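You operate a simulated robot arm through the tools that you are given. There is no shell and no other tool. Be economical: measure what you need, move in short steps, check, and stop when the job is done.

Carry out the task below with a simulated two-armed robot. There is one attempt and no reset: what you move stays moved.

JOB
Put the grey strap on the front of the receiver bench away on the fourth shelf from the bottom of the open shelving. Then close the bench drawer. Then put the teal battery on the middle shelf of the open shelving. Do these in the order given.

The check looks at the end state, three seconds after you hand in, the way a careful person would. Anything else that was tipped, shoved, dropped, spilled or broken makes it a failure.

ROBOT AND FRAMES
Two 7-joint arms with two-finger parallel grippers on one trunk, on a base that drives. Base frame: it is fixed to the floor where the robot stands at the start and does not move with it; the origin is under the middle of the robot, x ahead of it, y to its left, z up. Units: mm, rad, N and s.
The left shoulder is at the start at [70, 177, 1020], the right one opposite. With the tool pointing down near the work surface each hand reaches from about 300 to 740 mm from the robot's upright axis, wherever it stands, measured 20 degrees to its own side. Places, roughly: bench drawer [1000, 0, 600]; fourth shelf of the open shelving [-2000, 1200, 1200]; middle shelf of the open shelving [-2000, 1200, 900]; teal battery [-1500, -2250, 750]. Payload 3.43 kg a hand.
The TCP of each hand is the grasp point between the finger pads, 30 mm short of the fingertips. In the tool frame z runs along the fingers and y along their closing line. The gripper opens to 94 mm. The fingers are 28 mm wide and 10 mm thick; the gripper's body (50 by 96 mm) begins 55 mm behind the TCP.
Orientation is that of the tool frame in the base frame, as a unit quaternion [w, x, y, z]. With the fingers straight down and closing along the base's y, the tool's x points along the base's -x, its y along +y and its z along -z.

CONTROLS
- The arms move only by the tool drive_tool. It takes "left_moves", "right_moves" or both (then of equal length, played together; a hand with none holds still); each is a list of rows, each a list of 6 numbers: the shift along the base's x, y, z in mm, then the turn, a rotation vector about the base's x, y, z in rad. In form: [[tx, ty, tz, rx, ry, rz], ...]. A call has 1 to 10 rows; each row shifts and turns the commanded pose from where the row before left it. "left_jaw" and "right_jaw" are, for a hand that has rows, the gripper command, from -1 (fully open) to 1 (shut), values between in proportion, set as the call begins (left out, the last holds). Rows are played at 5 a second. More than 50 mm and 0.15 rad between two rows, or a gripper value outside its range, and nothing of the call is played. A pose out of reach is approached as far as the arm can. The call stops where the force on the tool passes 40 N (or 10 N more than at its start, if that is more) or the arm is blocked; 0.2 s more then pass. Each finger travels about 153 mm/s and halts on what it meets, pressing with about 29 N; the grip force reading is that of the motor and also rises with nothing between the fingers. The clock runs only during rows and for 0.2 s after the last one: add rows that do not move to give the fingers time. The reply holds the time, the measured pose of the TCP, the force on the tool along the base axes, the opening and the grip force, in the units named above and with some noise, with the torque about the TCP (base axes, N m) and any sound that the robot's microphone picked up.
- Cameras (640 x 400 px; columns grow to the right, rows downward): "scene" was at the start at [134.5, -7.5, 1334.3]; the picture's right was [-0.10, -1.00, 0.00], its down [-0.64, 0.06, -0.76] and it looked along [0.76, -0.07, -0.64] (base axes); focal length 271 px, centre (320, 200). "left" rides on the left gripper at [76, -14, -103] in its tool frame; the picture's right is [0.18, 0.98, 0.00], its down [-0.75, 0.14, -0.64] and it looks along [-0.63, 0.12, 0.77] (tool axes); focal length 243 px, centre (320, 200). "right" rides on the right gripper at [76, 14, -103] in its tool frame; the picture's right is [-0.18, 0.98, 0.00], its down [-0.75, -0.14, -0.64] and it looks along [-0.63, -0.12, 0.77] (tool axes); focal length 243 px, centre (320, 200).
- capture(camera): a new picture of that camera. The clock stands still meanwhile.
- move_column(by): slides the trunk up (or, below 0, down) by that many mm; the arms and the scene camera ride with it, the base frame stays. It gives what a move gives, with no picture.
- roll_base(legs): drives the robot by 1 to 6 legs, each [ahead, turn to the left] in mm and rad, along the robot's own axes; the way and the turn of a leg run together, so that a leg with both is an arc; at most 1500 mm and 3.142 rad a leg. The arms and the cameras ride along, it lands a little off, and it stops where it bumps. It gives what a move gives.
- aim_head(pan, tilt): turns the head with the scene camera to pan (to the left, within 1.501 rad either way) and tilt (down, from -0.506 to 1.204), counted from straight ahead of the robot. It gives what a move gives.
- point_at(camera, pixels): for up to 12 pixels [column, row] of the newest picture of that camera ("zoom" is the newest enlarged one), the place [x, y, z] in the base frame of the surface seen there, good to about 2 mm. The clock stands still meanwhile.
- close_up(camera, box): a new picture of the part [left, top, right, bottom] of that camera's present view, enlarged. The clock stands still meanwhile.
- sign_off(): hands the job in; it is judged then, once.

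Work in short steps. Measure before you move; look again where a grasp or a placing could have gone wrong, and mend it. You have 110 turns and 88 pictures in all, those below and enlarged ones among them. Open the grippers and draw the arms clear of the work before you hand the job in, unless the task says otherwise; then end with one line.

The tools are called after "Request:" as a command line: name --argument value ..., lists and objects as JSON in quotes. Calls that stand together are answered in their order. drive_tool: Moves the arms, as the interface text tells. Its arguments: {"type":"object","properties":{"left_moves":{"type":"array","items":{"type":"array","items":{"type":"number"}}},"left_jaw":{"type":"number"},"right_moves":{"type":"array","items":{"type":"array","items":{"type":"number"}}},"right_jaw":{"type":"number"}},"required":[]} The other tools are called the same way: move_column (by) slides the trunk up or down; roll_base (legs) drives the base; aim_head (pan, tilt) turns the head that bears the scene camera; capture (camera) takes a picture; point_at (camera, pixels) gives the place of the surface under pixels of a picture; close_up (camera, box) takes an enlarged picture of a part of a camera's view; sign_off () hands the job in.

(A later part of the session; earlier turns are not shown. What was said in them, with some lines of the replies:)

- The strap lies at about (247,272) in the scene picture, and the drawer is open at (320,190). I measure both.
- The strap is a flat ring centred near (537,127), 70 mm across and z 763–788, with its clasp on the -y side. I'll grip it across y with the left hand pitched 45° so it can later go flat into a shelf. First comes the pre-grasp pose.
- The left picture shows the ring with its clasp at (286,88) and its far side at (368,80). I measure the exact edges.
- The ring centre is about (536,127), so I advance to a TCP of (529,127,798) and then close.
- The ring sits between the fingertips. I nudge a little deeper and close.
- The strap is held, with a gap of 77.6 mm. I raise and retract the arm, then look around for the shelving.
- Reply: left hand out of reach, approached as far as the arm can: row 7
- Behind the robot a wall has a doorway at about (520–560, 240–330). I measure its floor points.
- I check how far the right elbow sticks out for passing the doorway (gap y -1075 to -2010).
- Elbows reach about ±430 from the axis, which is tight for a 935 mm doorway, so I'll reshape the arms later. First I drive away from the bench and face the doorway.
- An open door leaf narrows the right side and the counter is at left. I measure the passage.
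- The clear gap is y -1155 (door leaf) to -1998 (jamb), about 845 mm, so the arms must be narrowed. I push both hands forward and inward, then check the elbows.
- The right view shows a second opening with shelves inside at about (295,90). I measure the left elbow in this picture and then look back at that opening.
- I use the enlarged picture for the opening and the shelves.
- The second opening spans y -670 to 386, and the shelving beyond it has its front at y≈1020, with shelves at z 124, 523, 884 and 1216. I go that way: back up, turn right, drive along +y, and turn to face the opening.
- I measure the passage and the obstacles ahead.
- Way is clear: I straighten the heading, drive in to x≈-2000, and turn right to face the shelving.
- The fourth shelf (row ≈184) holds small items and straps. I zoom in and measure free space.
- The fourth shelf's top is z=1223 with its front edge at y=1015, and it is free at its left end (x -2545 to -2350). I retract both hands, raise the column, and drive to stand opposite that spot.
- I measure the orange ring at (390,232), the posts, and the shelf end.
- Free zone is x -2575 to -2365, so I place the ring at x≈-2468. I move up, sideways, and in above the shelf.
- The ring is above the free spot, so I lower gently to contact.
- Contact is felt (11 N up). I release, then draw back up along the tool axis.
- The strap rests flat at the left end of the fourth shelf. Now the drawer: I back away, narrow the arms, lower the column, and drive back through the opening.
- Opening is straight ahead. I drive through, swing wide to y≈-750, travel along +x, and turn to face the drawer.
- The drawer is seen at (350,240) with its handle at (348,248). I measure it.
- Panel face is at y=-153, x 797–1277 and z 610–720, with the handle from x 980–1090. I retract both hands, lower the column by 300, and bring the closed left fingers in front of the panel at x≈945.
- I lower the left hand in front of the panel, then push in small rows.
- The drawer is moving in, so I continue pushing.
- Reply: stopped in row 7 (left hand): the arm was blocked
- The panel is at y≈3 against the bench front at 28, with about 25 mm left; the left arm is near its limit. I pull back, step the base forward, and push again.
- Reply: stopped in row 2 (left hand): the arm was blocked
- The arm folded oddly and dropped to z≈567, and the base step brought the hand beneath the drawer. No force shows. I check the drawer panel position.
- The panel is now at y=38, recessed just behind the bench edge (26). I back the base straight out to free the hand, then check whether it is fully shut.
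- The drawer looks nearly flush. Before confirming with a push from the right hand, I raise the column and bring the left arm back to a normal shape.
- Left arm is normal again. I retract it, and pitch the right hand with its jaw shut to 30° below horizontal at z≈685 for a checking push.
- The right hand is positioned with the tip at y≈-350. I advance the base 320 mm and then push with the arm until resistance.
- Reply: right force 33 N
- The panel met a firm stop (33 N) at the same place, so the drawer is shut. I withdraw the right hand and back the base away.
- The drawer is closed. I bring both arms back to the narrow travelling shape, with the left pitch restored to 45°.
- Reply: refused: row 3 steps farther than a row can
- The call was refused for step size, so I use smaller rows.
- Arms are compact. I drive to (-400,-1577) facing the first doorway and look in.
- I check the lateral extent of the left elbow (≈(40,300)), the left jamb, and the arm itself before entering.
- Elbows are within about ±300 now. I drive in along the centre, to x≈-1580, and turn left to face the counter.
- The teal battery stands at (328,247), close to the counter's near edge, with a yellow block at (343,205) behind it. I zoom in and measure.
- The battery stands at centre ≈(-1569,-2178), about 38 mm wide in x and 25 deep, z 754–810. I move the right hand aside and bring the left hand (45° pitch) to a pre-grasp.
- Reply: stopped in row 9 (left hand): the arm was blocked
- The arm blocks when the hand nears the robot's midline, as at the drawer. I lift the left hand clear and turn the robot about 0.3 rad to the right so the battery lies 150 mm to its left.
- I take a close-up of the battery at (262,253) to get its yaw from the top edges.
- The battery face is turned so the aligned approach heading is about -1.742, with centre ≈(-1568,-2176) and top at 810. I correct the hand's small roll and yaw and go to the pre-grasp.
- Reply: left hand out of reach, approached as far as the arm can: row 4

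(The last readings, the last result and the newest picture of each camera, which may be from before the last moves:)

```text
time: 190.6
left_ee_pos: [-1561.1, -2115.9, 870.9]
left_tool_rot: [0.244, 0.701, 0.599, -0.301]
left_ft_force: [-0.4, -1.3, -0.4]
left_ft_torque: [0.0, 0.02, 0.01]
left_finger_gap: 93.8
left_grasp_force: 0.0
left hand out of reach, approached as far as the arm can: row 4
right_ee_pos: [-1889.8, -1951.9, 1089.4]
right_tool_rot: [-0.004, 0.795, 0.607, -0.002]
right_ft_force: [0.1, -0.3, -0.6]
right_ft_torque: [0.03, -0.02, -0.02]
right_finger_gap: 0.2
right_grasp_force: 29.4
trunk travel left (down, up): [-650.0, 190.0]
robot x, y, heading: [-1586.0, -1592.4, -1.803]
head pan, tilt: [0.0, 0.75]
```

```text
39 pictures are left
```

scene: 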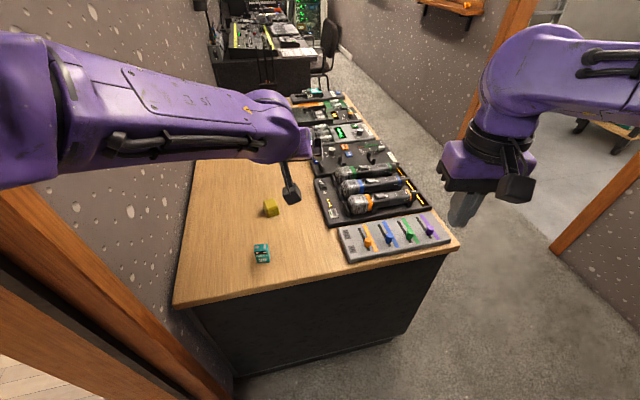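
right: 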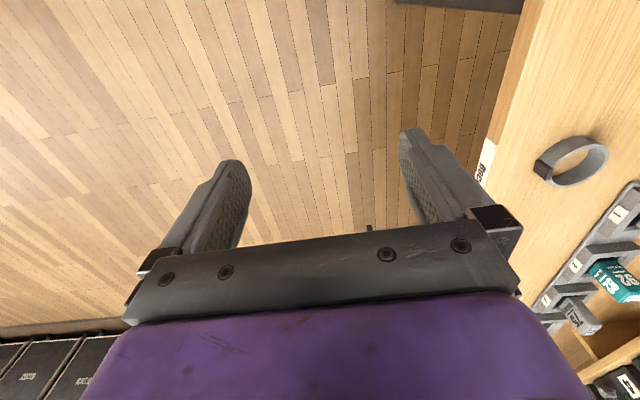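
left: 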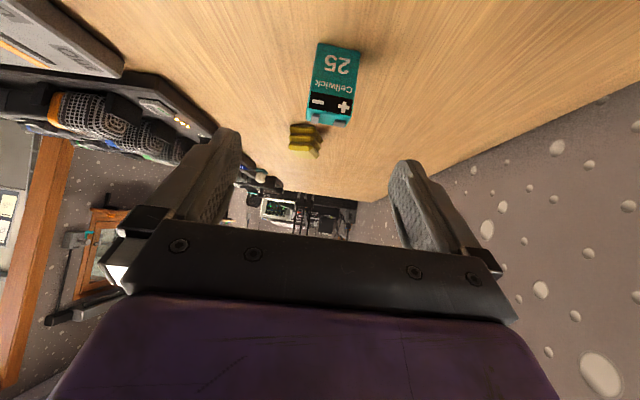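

The arm was briefly out of reach because the column is high. I raise the hand 100 mm and lower the column 100 mm.

Request:
drive_tool --left_moves '[[0, 0, 30, 0, 0, 0], [0, 0, 35, 0, 0, 0], [0, 0, 35, 0, 0, 0], [0, 0, 0, 0, 0, 0]]'

Request:
move_column --by -110

Request:
capture --camera "left"

```text
time: 191.6
left_ee_pos: [-1563.1, -2113.1, 956.7]
left_tool_rot: [0.248, 0.706, 0.59, -0.302]
left_ft_force: [0.4, -0.8, -0.9]
left_ft_torque: [0.0, 0.02, 0.01]
left_finger_gap: 93.7
left_grasp_force: 0.1
left hand out of reach, approached as far as the arm can: row 3
right_ee_pos: [-1889.5, -1951.3, 1089.2]
right_tool_rot: [-0.002, 0.795, 0.607, -0.002]
right_ft_force: [-0.8, 0.1, -0.3]
right_ft_torque: [-0.03, 0.02, -0.01]
right_finger_gap: 0.1
right_grasp_force: 29.2
trunk travel left (down, up): [-650.0, 190.0]
robot x, y, heading: [-1582.5, -1597.0, -1.808]
head pan, tilt: [0.0, 0.75]
```

```text
time: 193.0
left_ee_pos: [-1561.3, -2114.1, 846.2]
left_tool_rot: [0.248, 0.705, 0.591, -0.302]
left_ft_force: [0.8, -0.2, -0.8]
left_ft_torque: [0.02, 0.0, 0.02]
left_finger_gap: 94.0
left_grasp_force: 0.0
right_ee_pos: [-1889.9, -1951.4, 979.9]
right_tool_rot: [-0.004, 0.794, 0.607, -0.003]
right_ft_force: [0.4, 0.7, 0.5]
right_ft_torque: [0.02, -0.01, 0.01]
right_finger_gap: 0.0
right_grasp_force: 28.8
trunk travel left (down, up): [-540.0, 300.0]
robot x, y, heading: [-1586.7, -1593.1, -1.805]
head pan, tilt: [0.0, 0.75]
```

```text
38 pictures are left
```

left: 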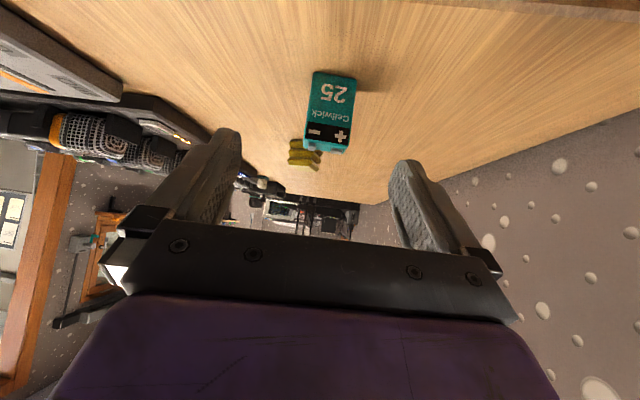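

The orientation is now aligned. I advance to the grasp at about (-1568,-2174,794).

Request:
drive_tool --left_moves '[[-1.5, -15, -13, 0, 0, 0], [-1.5, -15, -13, 0, 0, 0], [-2, -15, -13, 0, 0, 0], [-2, -15, -13, 0, 0, 0], [0, 0, 0, 0, 0, 0]]'

Request:
capture --camera "left"

```text
time: 194.2
left_ee_pos: [-1568.3, -2174.0, 794.8]
left_tool_rot: [0.248, 0.706, 0.591, -0.302]
left_ft_force: [0.2, 0.5, 0.1]
left_ft_torque: [-0.03, -0.02, 0.0]
left_finger_gap: 94.1
left_grasp_force: 0.1
right_ee_pos: [-1891.0, -1951.9, 979.4]
right_tool_rot: [-0.004, 0.795, 0.607, -0.003]
right_ft_force: [0.9, -0.3, -0.2]
right_ft_torque: [-0.03, 0.02, -0.02]
right_finger_gap: 0.1
right_grasp_force: 28.6
trunk travel left (down, up): [-540.0, 300.0]
robot x, y, heading: [-1586.4, -1595.8, -1.805]
head pan, tilt: [0.0, 0.75]
```

```text
37 pictures are left
```

left: 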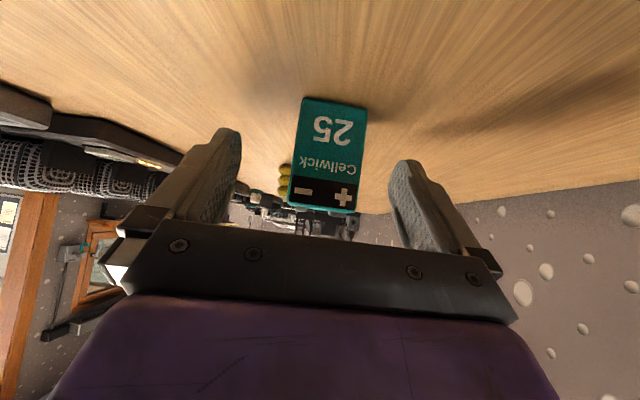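

The battery sits between the fingers. I close, then lift 25 mm and check.

Request:
drive_tool --left_moves '[[0, 0, 0, 0, 0, 0], [0, 0, 0, 0, 0, 0], [0, 0, 0, 0, 0, 0], [0, 0, 0, 0, 0, 0]]' --left_jaw 1

Request:
drive_tool --left_moves '[[0, 0, 12, 0, 0, 0], [0, 0, 20, 0, 0, 0], [0, 0, 0, 0, 0, 0]]'

Request:
capture --camera "left"

```text
time: 195.2
left_ee_pos: [-1567.6, -2174.9, 793.6]
left_tool_rot: [0.248, 0.706, 0.591, -0.302]
left_ft_force: [-0.5, 0.1, 0.0]
left_ft_torque: [-0.01, -0.01, -0.01]
left_finger_gap: 39.9
left_grasp_force: 28.2
right_ee_pos: [-1889.6, -1950.2, 979.1]
right_tool_rot: [-0.003, 0.795, 0.607, -0.002]
right_ft_force: [-1.0, 0.3, -0.7]
right_ft_torque: [0.01, -0.01, -0.01]
right_finger_gap: 0.0
right_grasp_force: 28.9
trunk travel left (down, up): [-540.0, 300.0]
robot x, y, heading: [-1588.2, -1597.7, -1.808]
head pan, tilt: [0.0, 0.75]
```

```text
time: 196.0
left_ee_pos: [-1567.3, -2174.4, 826.7]
left_tool_rot: [0.248, 0.706, 0.592, -0.301]
left_ft_force: [-0.5, -0.5, -0.5]
left_ft_torque: [0.03, 0.02, 0.01]
left_finger_gap: 39.7
left_grasp_force: 28.9
right_ee_pos: [-1890.3, -1952.9, 978.8]
right_tool_rot: [-0.004, 0.795, 0.607, -0.002]
right_ft_force: [-0.5, -0.5, 0.8]
right_ft_torque: [0.03, 0.0, -0.02]
right_finger_gap: 0.1
right_grasp_force: 28.6
trunk travel left (down, up): [-540.0, 300.0]
robot x, y, heading: [-1583.2, -1595.6, -1.808]
head pan, tilt: [0.0, 0.75]
```

```text
36 pictures are left
```

left: 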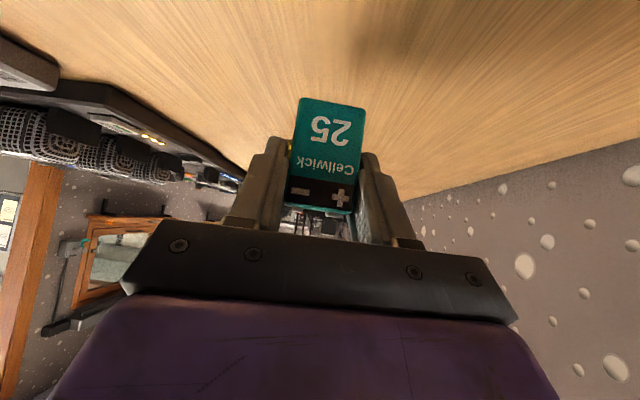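

The battery is firmly held (gap 39.7 mm; its bottom is 40 mm below the TCP). I lift and return both arms to the narrow travelling shape, and raise the column.

Request:
drive_tool --left_moves '[[0, 0, 25, 0, 0, 0], [0, 0, 25, 0, 0, 0], [-12, -6, 25, 0, 0, 0], [-12, -6, 25, 0, 0, 0], [-12, -6, 25, 0, 0, 0], [-12, -6, 0, 0, 0, 0], [-12, -4, 0, 0, 0, 0], [0, 0, 0, 0, 0, 0]]' --right_moves '[[0, 0, 10, 0, 0, 0], [12, -34, 5, 0, 0, 0], [12, -34, 0, 0, 0, 0], [12, -34, 0, 0, 0, 0], [12, -34, 0, 0, 0, 0], [12, -34, 0, 0, 0, 0], [12, -34, 0, 0, 0, 0], [0, 0, 0, 0, 0, 0]]'

Request:
move_column --by 120

Request:
aim_head --pan -1.0 --tilt 0.6

Request:
capture --camera "scene"

```text
time: 197.8
left_ee_pos: [-1629.6, -2202.1, 951.1]
left_tool_rot: [0.248, 0.706, 0.591, -0.303]
left_ft_force: [-0.1, -0.6, -1.3]
left_ft_torque: [-0.01, 0.02, 0.0]
left_finger_gap: 39.7
left_grasp_force: 29.3
right_ee_pos: [-1818.1, -2155.1, 994.1]
right_tool_rot: [-0.005, 0.794, 0.608, -0.002]
right_ft_force: [0.1, -0.5, -0.2]
right_ft_torque: [-0.04, 0.02, -0.01]
right_finger_gap: 0.0
right_grasp_force: 29.3
trunk travel left (down, up): [-540.0, 300.0]
robot x, y, heading: [-1587.7, -1592.3, -1.806]
head pan, tilt: [0.0, 0.75]
```

```text
time: 199.3
left_ee_pos: [-1631.0, -2203.1, 1070.8]
left_tool_rot: [0.248, 0.705, 0.592, -0.301]
left_ft_force: [-0.1, 0.2, -0.2]
left_ft_torque: [0.05, -0.02, -0.02]
left_finger_gap: 39.7
left_grasp_force: 28.7
right_ee_pos: [-1817.6, -2158.0, 1112.7]
right_tool_rot: [-0.004, 0.795, 0.607, -0.002]
right_ft_force: [-0.5, 0.1, -0.3]
right_ft_torque: [-0.02, 0.01, -0.01]
right_finger_gap: 0.2
right_grasp_force: 29.4
trunk travel left (down, up): [-660.0, 180.0]
robot x, y, heading: [-1584.4, -1594.4, -1.808]
head pan, tilt: [0.0, 0.75]
```

```text
time: 200.6
left_ee_pos: [-1631.0, -2201.9, 1070.8]
left_tool_rot: [0.248, 0.706, 0.591, -0.302]
left_ft_force: [-0.3, 1.1, -0.7]
left_ft_torque: [0.01, 0.0, -0.02]
left_finger_gap: 39.9
left_grasp_force: 28.8
right_ee_pos: [-1818.9, -2156.1, 1113.3]
right_tool_rot: [-0.003, 0.795, 0.607, -0.002]
right_ft_force: [-0.8, -0.2, 0.3]
right_ft_torque: [-0.02, -0.01, 0.03]
right_finger_gap: 0.2
right_grasp_force: 29.0
trunk travel left (down, up): [-660.0, 180.0]
robot x, y, heading: [-1585.5, -1594.1, -1.807]
head pan, tilt: [-1.0, 0.6]
```

```text
35 pictures are left
```

scene: 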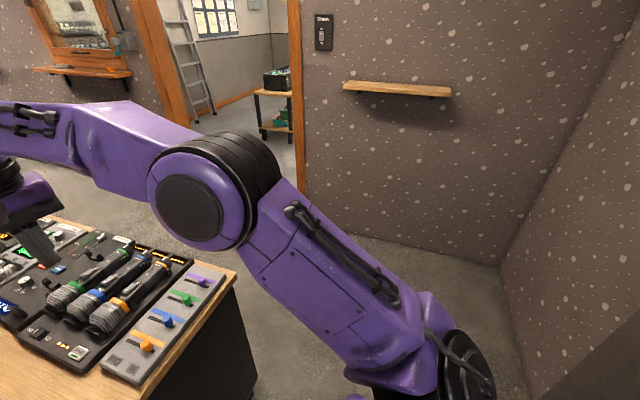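

Clear on the right. I turn back to heading π and check the alignment before reversing out.

Request:
roll_base --legs '[[0, -1.334]]'

```text
time: 204.3
left_ee_pos: [-2187.7, -1695.2, 1070.8]
left_tool_rot: [0.008, 0.92, 0.029, -0.391]
left_ft_force: [0.5, -0.6, -0.7]
left_ft_torque: [0.02, 0.01, 0.01]
left_finger_gap: 39.6
left_grasp_force: 29.6
right_ee_pos: [-2188.0, -1500.6, 1113.4]
right_tool_rot: [-0.004, 1.0, -0.013, 0.001]
right_ft_force: [0.1, -0.5, 0.2]
right_ft_torque: [0.0, -0.02, -0.02]
right_finger_gap: 0.0
right_grasp_force: 29.0
trunk travel left (down, up): [-660.0, 180.0]
robot x, y, heading: [-1587.2, -1591.1, -3.134]
head pan, tilt: [-1.0, 0.6]
```

I reverse out through the doorway, then repeat the route to the second opening.

Request:
roll_base --legs '[[-1300, 0], [0, -1.578]]'

Request:
roll_base --legs '[[1440, 0], [0, 1.571]]'

Request:
aim_head --pan 0 --tilt 0.35

Request:
capture --camera "scene"

```text
time: 214.6
left_ee_pos: [-376.8, -995.3, 1070.9]
left_tool_rot: [-0.274, 0.664, -0.638, -0.278]
left_ft_force: [0.2, -0.3, -0.8]
left_ft_torque: [0.02, -0.05, -0.01]
left_finger_gap: 39.5
left_grasp_force: 29.3
right_ee_pos: [-181.9, -999.8, 1113.4]
right_tool_rot: [0.002, -0.689, 0.725, -0.004]
right_ft_force: [0.5, -0.4, 0.6]
right_ft_torque: [-0.01, -0.01, 0.02]
right_finger_gap: 0.2
right_grasp_force: 28.9
trunk travel left (down, up): [-660.0, 180.0]
robot x, y, heading: [-289.0, -1597.5, 1.549]
head pan, tilt: [-1.0, 0.6]
```

```text
time: 225.7
left_ee_pos: [-842.4, -198.4, 1070.8]
left_tool_rot: [-0.003, 0.921, 0.002, -0.391]
left_ft_force: [-0.4, -0.1, -1.1]
left_ft_torque: [-0.03, -0.04, 0.04]
left_finger_gap: 39.9
left_grasp_force: 29.2
right_ee_pos: [-830.5, -4.4, 1113.3]
right_tool_rot: [-0.005, 0.999, -0.043, 0.001]
right_ft_force: [0.7, 0.0, 0.3]
right_ft_torque: [0.01, 0.0, -0.01]
right_finger_gap: 0.2
right_grasp_force: 29.1
trunk travel left (down, up): [-660.0, 180.0]
robot x, y, heading: [-231.0, -132.7, 3.087]
head pan, tilt: [-1.0, 0.6]
```

```text
time: 227.0
left_ee_pos: [-841.1, -199.4, 1071.8]
left_tool_rot: [-0.002, 0.92, 0.004, -0.391]
left_ft_force: [0.6, -0.5, -0.7]
left_ft_torque: [-0.01, -0.01, 0.0]
left_finger_gap: 39.7
left_grasp_force: 29.4
right_ee_pos: [-829.8, -4.7, 1113.3]
right_tool_rot: [-0.005, 0.999, -0.043, 0.001]
right_ft_force: [1.0, -0.1, 0.7]
right_ft_torque: [0.01, 0.02, 0.03]
right_finger_gap: 0.0
right_grasp_force: 28.8
trunk travel left (down, up): [-660.0, 180.0]
robot x, y, heading: [-234.6, -132.4, 3.089]
head pan, tilt: [0.0, 0.351]
```

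```text
34 pictures are left
```

scene: 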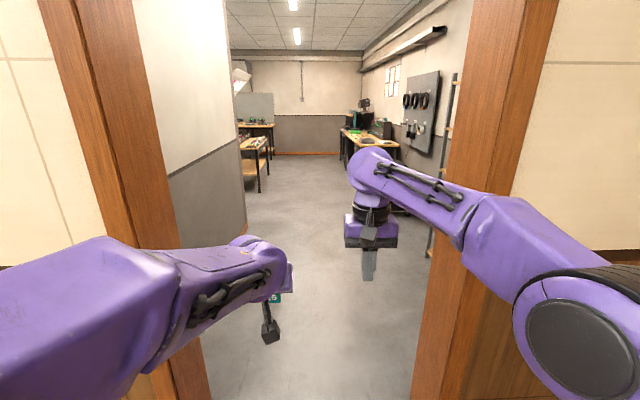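

The way is open. I correct heading, drive in to x≈-1950, and turn to face the shelving.

Request:
roll_base --legs '[[0, 0.052], [900, 0], [815, 0], [0, -1.571]]'

Request:
aim_head --pan 0 --tilt 0.35

Request:
capture --camera "scene"

```text
time: 239.9
left_ee_pos: [-2022.7, 490.2, 1070.9]
left_tool_rot: [-0.273, 0.664, -0.638, -0.28]
left_ft_force: [0.1, 0.0, -0.5]
left_ft_torque: [0.04, 0.04, -0.02]
left_finger_gap: 39.4
left_grasp_force: 28.8
right_ee_pos: [-1829.3, 484.6, 1112.4]
right_tool_rot: [0.003, -0.688, 0.726, -0.004]
right_ft_force: [-0.9, -0.2, 0.2]
right_ft_torque: [0.01, -0.01, -0.02]
right_finger_gap: 0.0
right_grasp_force: 29.0
trunk travel left (down, up): [-660.0, 180.0]
robot x, y, heading: [-1936.4, -112.9, 1.549]
head pan, tilt: [0.0, 0.351]
```

```text
time: 240.5
left_ee_pos: [-2023.4, 489.2, 1069.9]
left_tool_rot: [-0.274, 0.664, -0.638, -0.279]
left_ft_force: [0.7, 0.2, -1.7]
left_ft_torque: [0.01, 0.03, 0.0]
left_finger_gap: 39.6
left_grasp_force: 29.8
right_ee_pos: [-1829.9, 483.7, 1114.5]
right_tool_rot: [0.002, -0.688, 0.725, -0.004]
right_ft_force: [-0.4, -0.8, -0.6]
right_ft_torque: [0.01, -0.02, -0.01]
right_finger_gap: 0.0
right_grasp_force: 29.0
trunk travel left (down, up): [-660.0, 180.0]
robot x, y, heading: [-1937.2, -118.1, 1.554]
head pan, tilt: [0.0, 0.351]
```

```text
33 pictures are left
```

scene: 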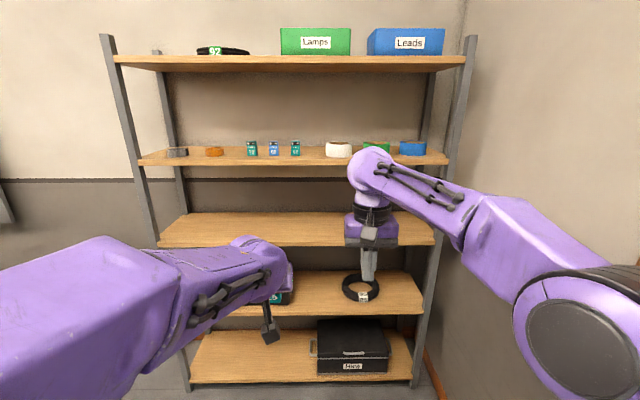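

The grey strap is at (177,152) on the fourth shelf, and the middle shelf (row ≈230) is empty. I measure it.

Request:
point_at --camera "scene" --pixels '[[200, 235], [200, 225], [250, 220], [320, 230], [320, 240], [260, 165], [180, 235]]'

```text
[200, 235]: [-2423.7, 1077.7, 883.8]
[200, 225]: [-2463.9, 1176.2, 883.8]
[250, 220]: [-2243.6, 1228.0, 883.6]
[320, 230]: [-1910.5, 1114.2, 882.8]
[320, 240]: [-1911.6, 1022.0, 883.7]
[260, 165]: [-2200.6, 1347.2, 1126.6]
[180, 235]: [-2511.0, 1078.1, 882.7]
```

Middle shelf top is z=883.5, so the TCP goes to z≈924 at about (-2090,1100). I retract the hands, lower the column 120, and drive up.

Request:
drive_tool --left_moves '[[-12, -20, 0, 0, 0, 0], [-12, -20, 0, 0, 0, 0], [-12, -20, 0, 0, 0, 0], [-12, -20, 0, 0, 0, 0], [-12, -20, 0, 0, 0, 0], [-4, -25, 0, 0, 0, 0]]' --right_moves '[[15, -38, 0, 0, 0, 0], [15, -38, 0, 0, 0, 0], [15, -38, 0, 0, 0, 0], [15, -38, 0, 0, 0, 0], [15, -38, 0, 0, 0, 0], [15, -38, 0, 0, 0, 0]]'

Request:
move_column --by -100

Request:
roll_base --legs '[[0, 0.017], [590, 0]]'

Request:
aim_head --pan 0.25 --tilt 0.55

Request:
capture --camera "scene"

Request:
capture --camera "left"

```text
time: 241.9
left_ee_pos: [-2089.2, 362.9, 1072.4]
left_tool_rot: [-0.275, 0.663, -0.638, -0.279]
left_ft_force: [-0.6, 0.4, 0.6]
left_ft_torque: [0.01, -0.04, -0.02]
left_finger_gap: 39.7
left_grasp_force: 29.0
right_ee_pos: [-1738.2, 256.0, 1114.0]
right_tool_rot: [0.005, -0.689, 0.725, -0.002]
right_ft_force: [0.2, 0.7, -0.3]
right_ft_torque: [0.03, 0.0, -0.01]
right_finger_gap: 0.0
right_grasp_force: 29.2
trunk travel left (down, up): [-660.0, 180.0]
robot x, y, heading: [-1936.5, -114.0, 1.548]
head pan, tilt: [0.0, 0.351]
```

```text
time: 243.2
left_ee_pos: [-2088.0, 365.2, 971.3]
left_tool_rot: [-0.274, 0.663, -0.638, -0.279]
left_ft_force: [-0.5, 0.3, -0.4]
left_ft_torque: [0.04, -0.02, 0.0]
left_finger_gap: 39.7
left_grasp_force: 28.9
right_ee_pos: [-1739.9, 256.4, 1012.9]
right_tool_rot: [0.003, -0.689, 0.725, -0.004]
right_ft_force: [0.0, 0.9, 0.4]
right_ft_torque: [-0.03, -0.03, -0.01]
right_finger_gap: 0.0
right_grasp_force: 29.0
trunk travel left (down, up): [-560.0, 280.0]
robot x, y, heading: [-1940.0, -115.0, 1.552]
head pan, tilt: [0.0, 0.351]
```

```text
time: 246.9
left_ee_pos: [-2095.1, 958.8, 969.7]
left_tool_rot: [-0.271, 0.669, -0.632, -0.282]
left_ft_force: [-0.7, 0.1, -0.9]
left_ft_torque: [0.01, -0.02, 0.0]
left_finger_gap: 39.2
left_grasp_force: 28.5
right_ee_pos: [-1744.1, 856.1, 1013.3]
right_tool_rot: [0.002, -0.695, 0.719, -0.003]
right_ft_force: [-0.6, -0.3, 0.2]
right_ft_torque: [0.0, -0.01, -0.01]
right_finger_gap: 0.0
right_grasp_force: 29.6
trunk travel left (down, up): [-560.0, 280.0]
robot x, y, heading: [-1933.6, 478.3, 1.57]
head pan, tilt: [0.0, 0.351]
```

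```text
time: 247.7
left_ee_pos: [-2095.5, 957.5, 970.4]
left_tool_rot: [-0.271, 0.669, -0.632, -0.281]
left_ft_force: [0.4, 0.6, 0.2]
left_ft_torque: [-0.01, 0.0, 0.01]
left_finger_gap: 39.4
left_grasp_force: 29.1
right_ee_pos: [-1744.0, 856.2, 1012.7]
right_tool_rot: [0.002, -0.696, 0.718, -0.003]
right_ft_force: [0.2, 0.2, 0.0]
right_ft_torque: [0.01, -0.03, -0.02]
right_finger_gap: 0.0
right_grasp_force: 29.2
trunk travel left (down, up): [-560.0, 280.0]
robot x, y, heading: [-1935.0, 481.4, 1.569]
head pan, tilt: [0.25, 0.55]
```

```text
32 pictures are left
```

scene: 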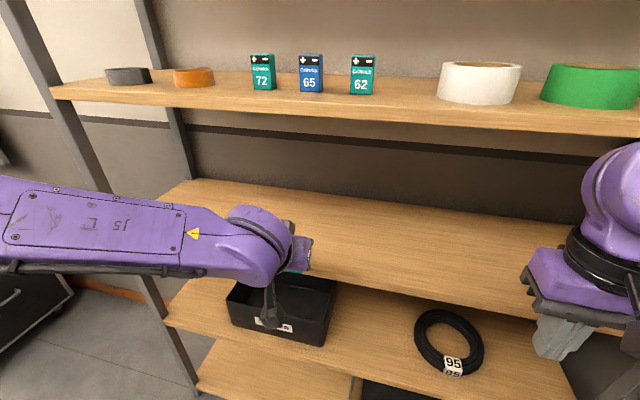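

```text
31 pictures are left
```

left: 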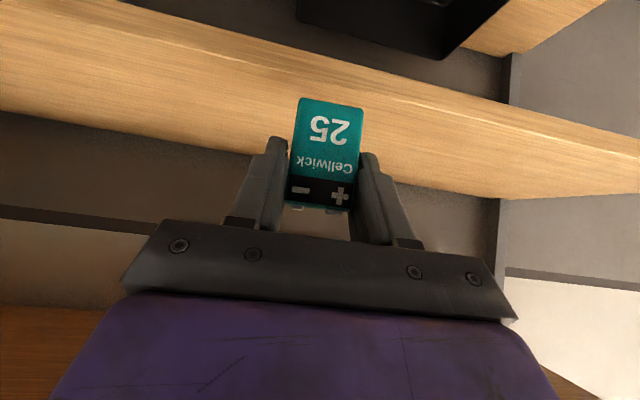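

The battery bottom is at z≈930, above the shelf. I move in 145 mm and lower to just above contact.

Request:
drive_tool --left_moves '[[0, 36, 0, 0, 0, 0], [0, 36, 0, 0, 0, 0], [0, 36, 0, 0, 0, 0], [0, 37, 0, 0, 0, 0], [0, 0, -15, 0, 0, 0], [0, 0, -15, 0, 0, 0], [0, 0, -8, 0, 0, 0], [0, 0, 0, 0, 0, 0]]'

Request:
capture --camera "left"

```text
time: 249.5
left_ee_pos: [-2094.9, 1102.6, 933.7]
left_tool_rot: [-0.271, 0.669, -0.632, -0.282]
left_ft_force: [-0.6, 0.5, 0.0]
left_ft_torque: [0.01, 0.01, 0.05]
left_finger_gap: 39.8
left_grasp_force: 29.3
right_ee_pos: [-1742.9, 856.8, 1013.5]
right_tool_rot: [0.002, -0.695, 0.719, -0.004]
right_ft_force: [-0.7, -0.9, -0.6]
right_ft_torque: [0.01, -0.01, 0.01]
right_finger_gap: 0.2
right_grasp_force: 29.1
trunk travel left (down, up): [-560.0, 280.0]
robot x, y, heading: [-1934.7, 482.6, 1.565]
head pan, tilt: [0.25, 0.55]
```

```text
30 pictures are left
```

left: 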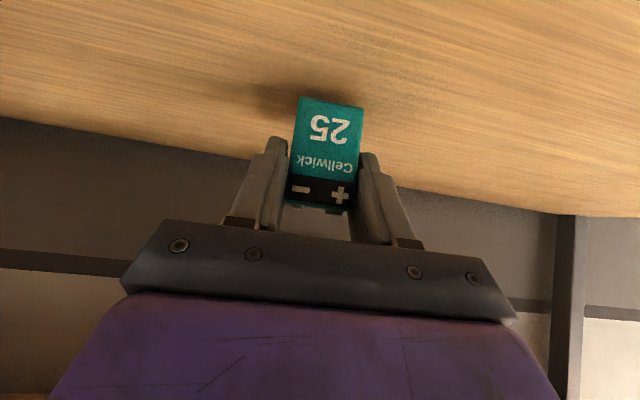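

It hangs about 9 mm above the shelf, so I lower slowly, watching the force.

Request:
drive_tool --left_moves '[[0, 0, -4, 0, 0, 0], [0, 0, -3, 0, 0, 0], [0, 0, -2, 0, 0, 0], [0, 0, 0, 0, 0, 0]]'

```text
time: 250.5
left_ee_pos: [-2094.5, 1102.5, 925.4]
left_tool_rot: [-0.273, 0.669, -0.631, -0.282]
left_ft_force: [0.1, 3.7, 8.5]
left_ft_torque: [0.25, 0.2, -0.07]
left_finger_gap: 39.5
left_grasp_force: 29.1
right_ee_pos: [-1743.3, 855.3, 1013.3]
right_tool_rot: [0.003, -0.695, 0.719, -0.003]
right_ft_force: [-0.3, -0.3, 0.1]
right_ft_torque: [0.0, -0.01, -0.04]
right_finger_gap: 0.0
right_grasp_force: 29.1
trunk travel left (down, up): [-560.0, 280.0]
robot x, y, heading: [-1933.9, 480.8, 1.566]
head pan, tilt: [0.25, 0.55]
```

Contact is made (8.5 N). I release part-way open, then draw back along the tool axis.

Request:
drive_tool --left_moves '[[0, 0, 0, 0, 0, 0], [0, 0, 0, 0, 0, 0], [0, 0, 0, 0, 0, 0]]' --left_jaw -0.9

Request:
drive_tool --left_moves '[[0, -12, 12, 0, 0, 0], [0, -20, 20, 0, 0, 0], [0, -30, 15, 0, 0, 0], [0, -40, 0, 0, 0, 0], [0, -40, 0, 0, 0, 0]]'

Request:
capture --camera "left"

Request:
roll_base --legs '[[-500, 0]]'

Request:
aim_head --pan 0.15 --tilt 0.35

Request:
capture --camera "scene"

```text
time: 251.3
left_ee_pos: [-2094.9, 1101.4, 923.7]
left_tool_rot: [-0.271, 0.669, -0.632, -0.281]
left_ft_force: [0.2, 0.4, -0.3]
left_ft_torque: [-0.01, 0.0, -0.02]
left_finger_gap: 89.4
left_grasp_force: 0.0
right_ee_pos: [-1743.9, 856.2, 1012.7]
right_tool_rot: [0.002, -0.695, 0.719, -0.003]
right_ft_force: [0.7, -0.8, -0.7]
right_ft_torque: [0.0, -0.01, -0.03]
right_finger_gap: 0.2
right_grasp_force: 29.1
trunk travel left (down, up): [-560.0, 280.0]
robot x, y, heading: [-1934.5, 480.1, 1.57]
head pan, tilt: [0.25, 0.55]
```

```text
time: 252.5
left_ee_pos: [-2096.7, 958.1, 972.7]
left_tool_rot: [-0.273, 0.669, -0.631, -0.283]
left_ft_force: [0.7, 0.4, -0.1]
left_ft_torque: [0.01, -0.04, -0.04]
left_finger_gap: 89.4
left_grasp_force: 0.1
right_ee_pos: [-1744.1, 854.9, 1013.4]
right_tool_rot: [0.003, -0.696, 0.718, -0.003]
right_ft_force: [-0.1, -0.6, 0.4]
right_ft_torque: [0.02, 0.02, 0.02]
right_finger_gap: 0.0
right_grasp_force: 29.2
trunk travel left (down, up): [-560.0, 280.0]
robot x, y, heading: [-1936.6, 479.8, 1.568]
head pan, tilt: [0.25, 0.55]
```

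```text
29 pictures are left
```

left: 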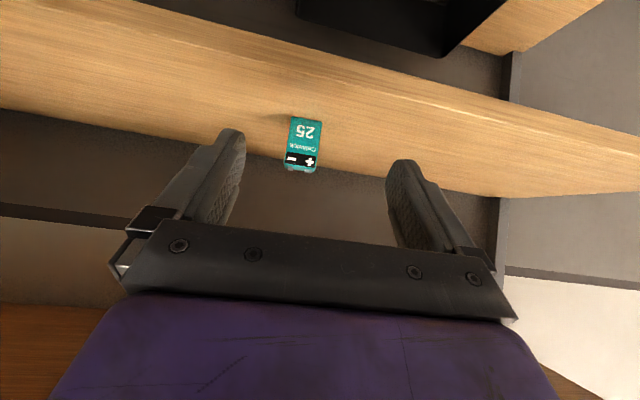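

```text
time: 255.4
left_ee_pos: [-2097.0, 465.5, 972.3]
left_tool_rot: [-0.272, 0.667, -0.634, -0.28]
left_ft_force: [0.2, 0.1, 0.9]
left_ft_torque: [-0.01, -0.01, 0.0]
left_finger_gap: 89.4
left_grasp_force: 0.0
right_ee_pos: [-1744.4, 360.0, 1012.7]
right_tool_rot: [0.002, -0.693, 0.721, -0.004]
right_ft_force: [0.1, -0.5, -0.3]
right_ft_torque: [0.03, -0.01, -0.01]
right_finger_gap: 0.2
right_grasp_force: 28.7
trunk travel left (down, up): [-560.0, 280.0]
robot x, y, heading: [-1937.5, -13.7, 1.561]
head pan, tilt: [0.25, 0.55]
```

```text
time: 256.2
left_ee_pos: [-2095.0, 465.5, 972.2]
left_tool_rot: [-0.272, 0.668, -0.634, -0.281]
left_ft_force: [0.0, 0.1, -0.1]
left_ft_torque: [0.0, 0.01, 0.0]
left_finger_gap: 89.3
left_grasp_force: 0.0
right_ee_pos: [-1744.3, 362.4, 1013.1]
right_tool_rot: [0.003, -0.692, 0.722, -0.003]
right_ft_force: [-0.8, 0.4, -0.3]
right_ft_torque: [-0.04, -0.01, 0.01]
right_finger_gap: 0.1
right_grasp_force: 28.9
trunk travel left (down, up): [-560.0, 280.0]
robot x, y, heading: [-1936.7, -14.2, 1.561]
head pan, tilt: [0.15, 0.351]
```

```text
28 pictures are left
```

scene: 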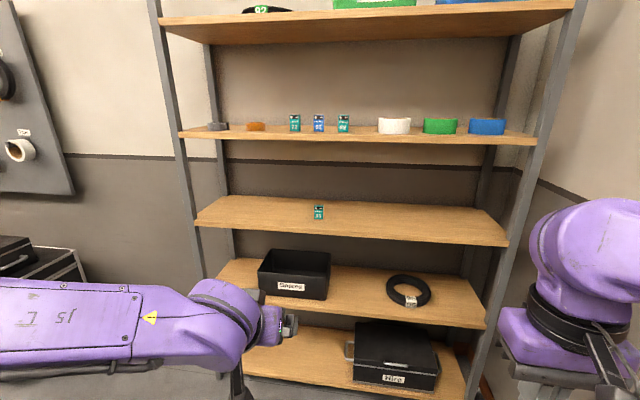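

The battery stands on the middle shelf and the strap lies on the fourth. I open both grippers fully and check once more before handing in.

Request:
drive_tool --left_moves '[[0, 0, 0, 0, 0, 0], [0, 0, 0, 0, 0, 0], [0, 0, 0, 0, 0, 0]]' --right_moves '[[0, 0, 0, 0, 0, 0], [0, 0, 0, 0, 0, 0], [0, 0, 0, 0, 0, 0]]' --left_jaw -1 --right_jaw -1

Request:
close_up --camera "scene" --box '[180, 90, 420, 240]'

```text
time: 257.0
left_ee_pos: [-2095.9, 466.2, 973.0]
left_tool_rot: [-0.272, 0.667, -0.634, -0.281]
left_ft_force: [-0.1, 0.3, -0.2]
left_ft_torque: [-0.01, -0.01, -0.05]
left_finger_gap: 94.1
left_grasp_force: 0.1
right_ee_pos: [-1744.7, 360.9, 1012.9]
right_tool_rot: [0.003, -0.692, 0.722, -0.004]
right_ft_force: [0.5, -0.2, -1.2]
right_ft_torque: [-0.03, 0.01, -0.01]
right_finger_gap: 94.0
right_grasp_force: 0.1
trunk travel left (down, up): [-560.0, 280.0]
robot x, y, heading: [-1936.5, -10.4, 1.561]
head pan, tilt: [0.15, 0.351]
```

```text
2.67 times, centred on (300, 165) of scene
```

zoom: 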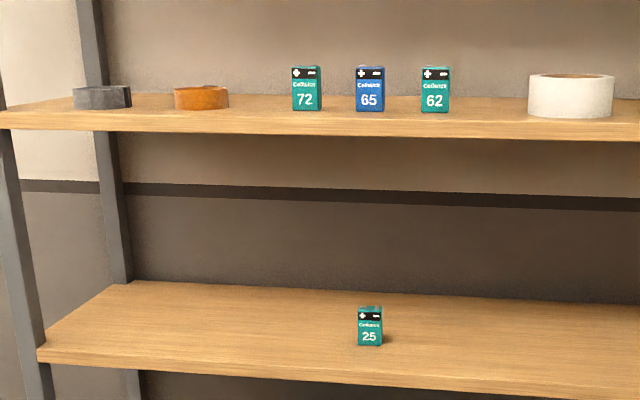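

Everything is in place, so I hand in.

Request:
sign_off

```text
The job is handed in.
```

The grey strap is on the fourth shelf, the bench drawer is closed, and the teal battery stands on the middle shelf, done in that order and handed in.
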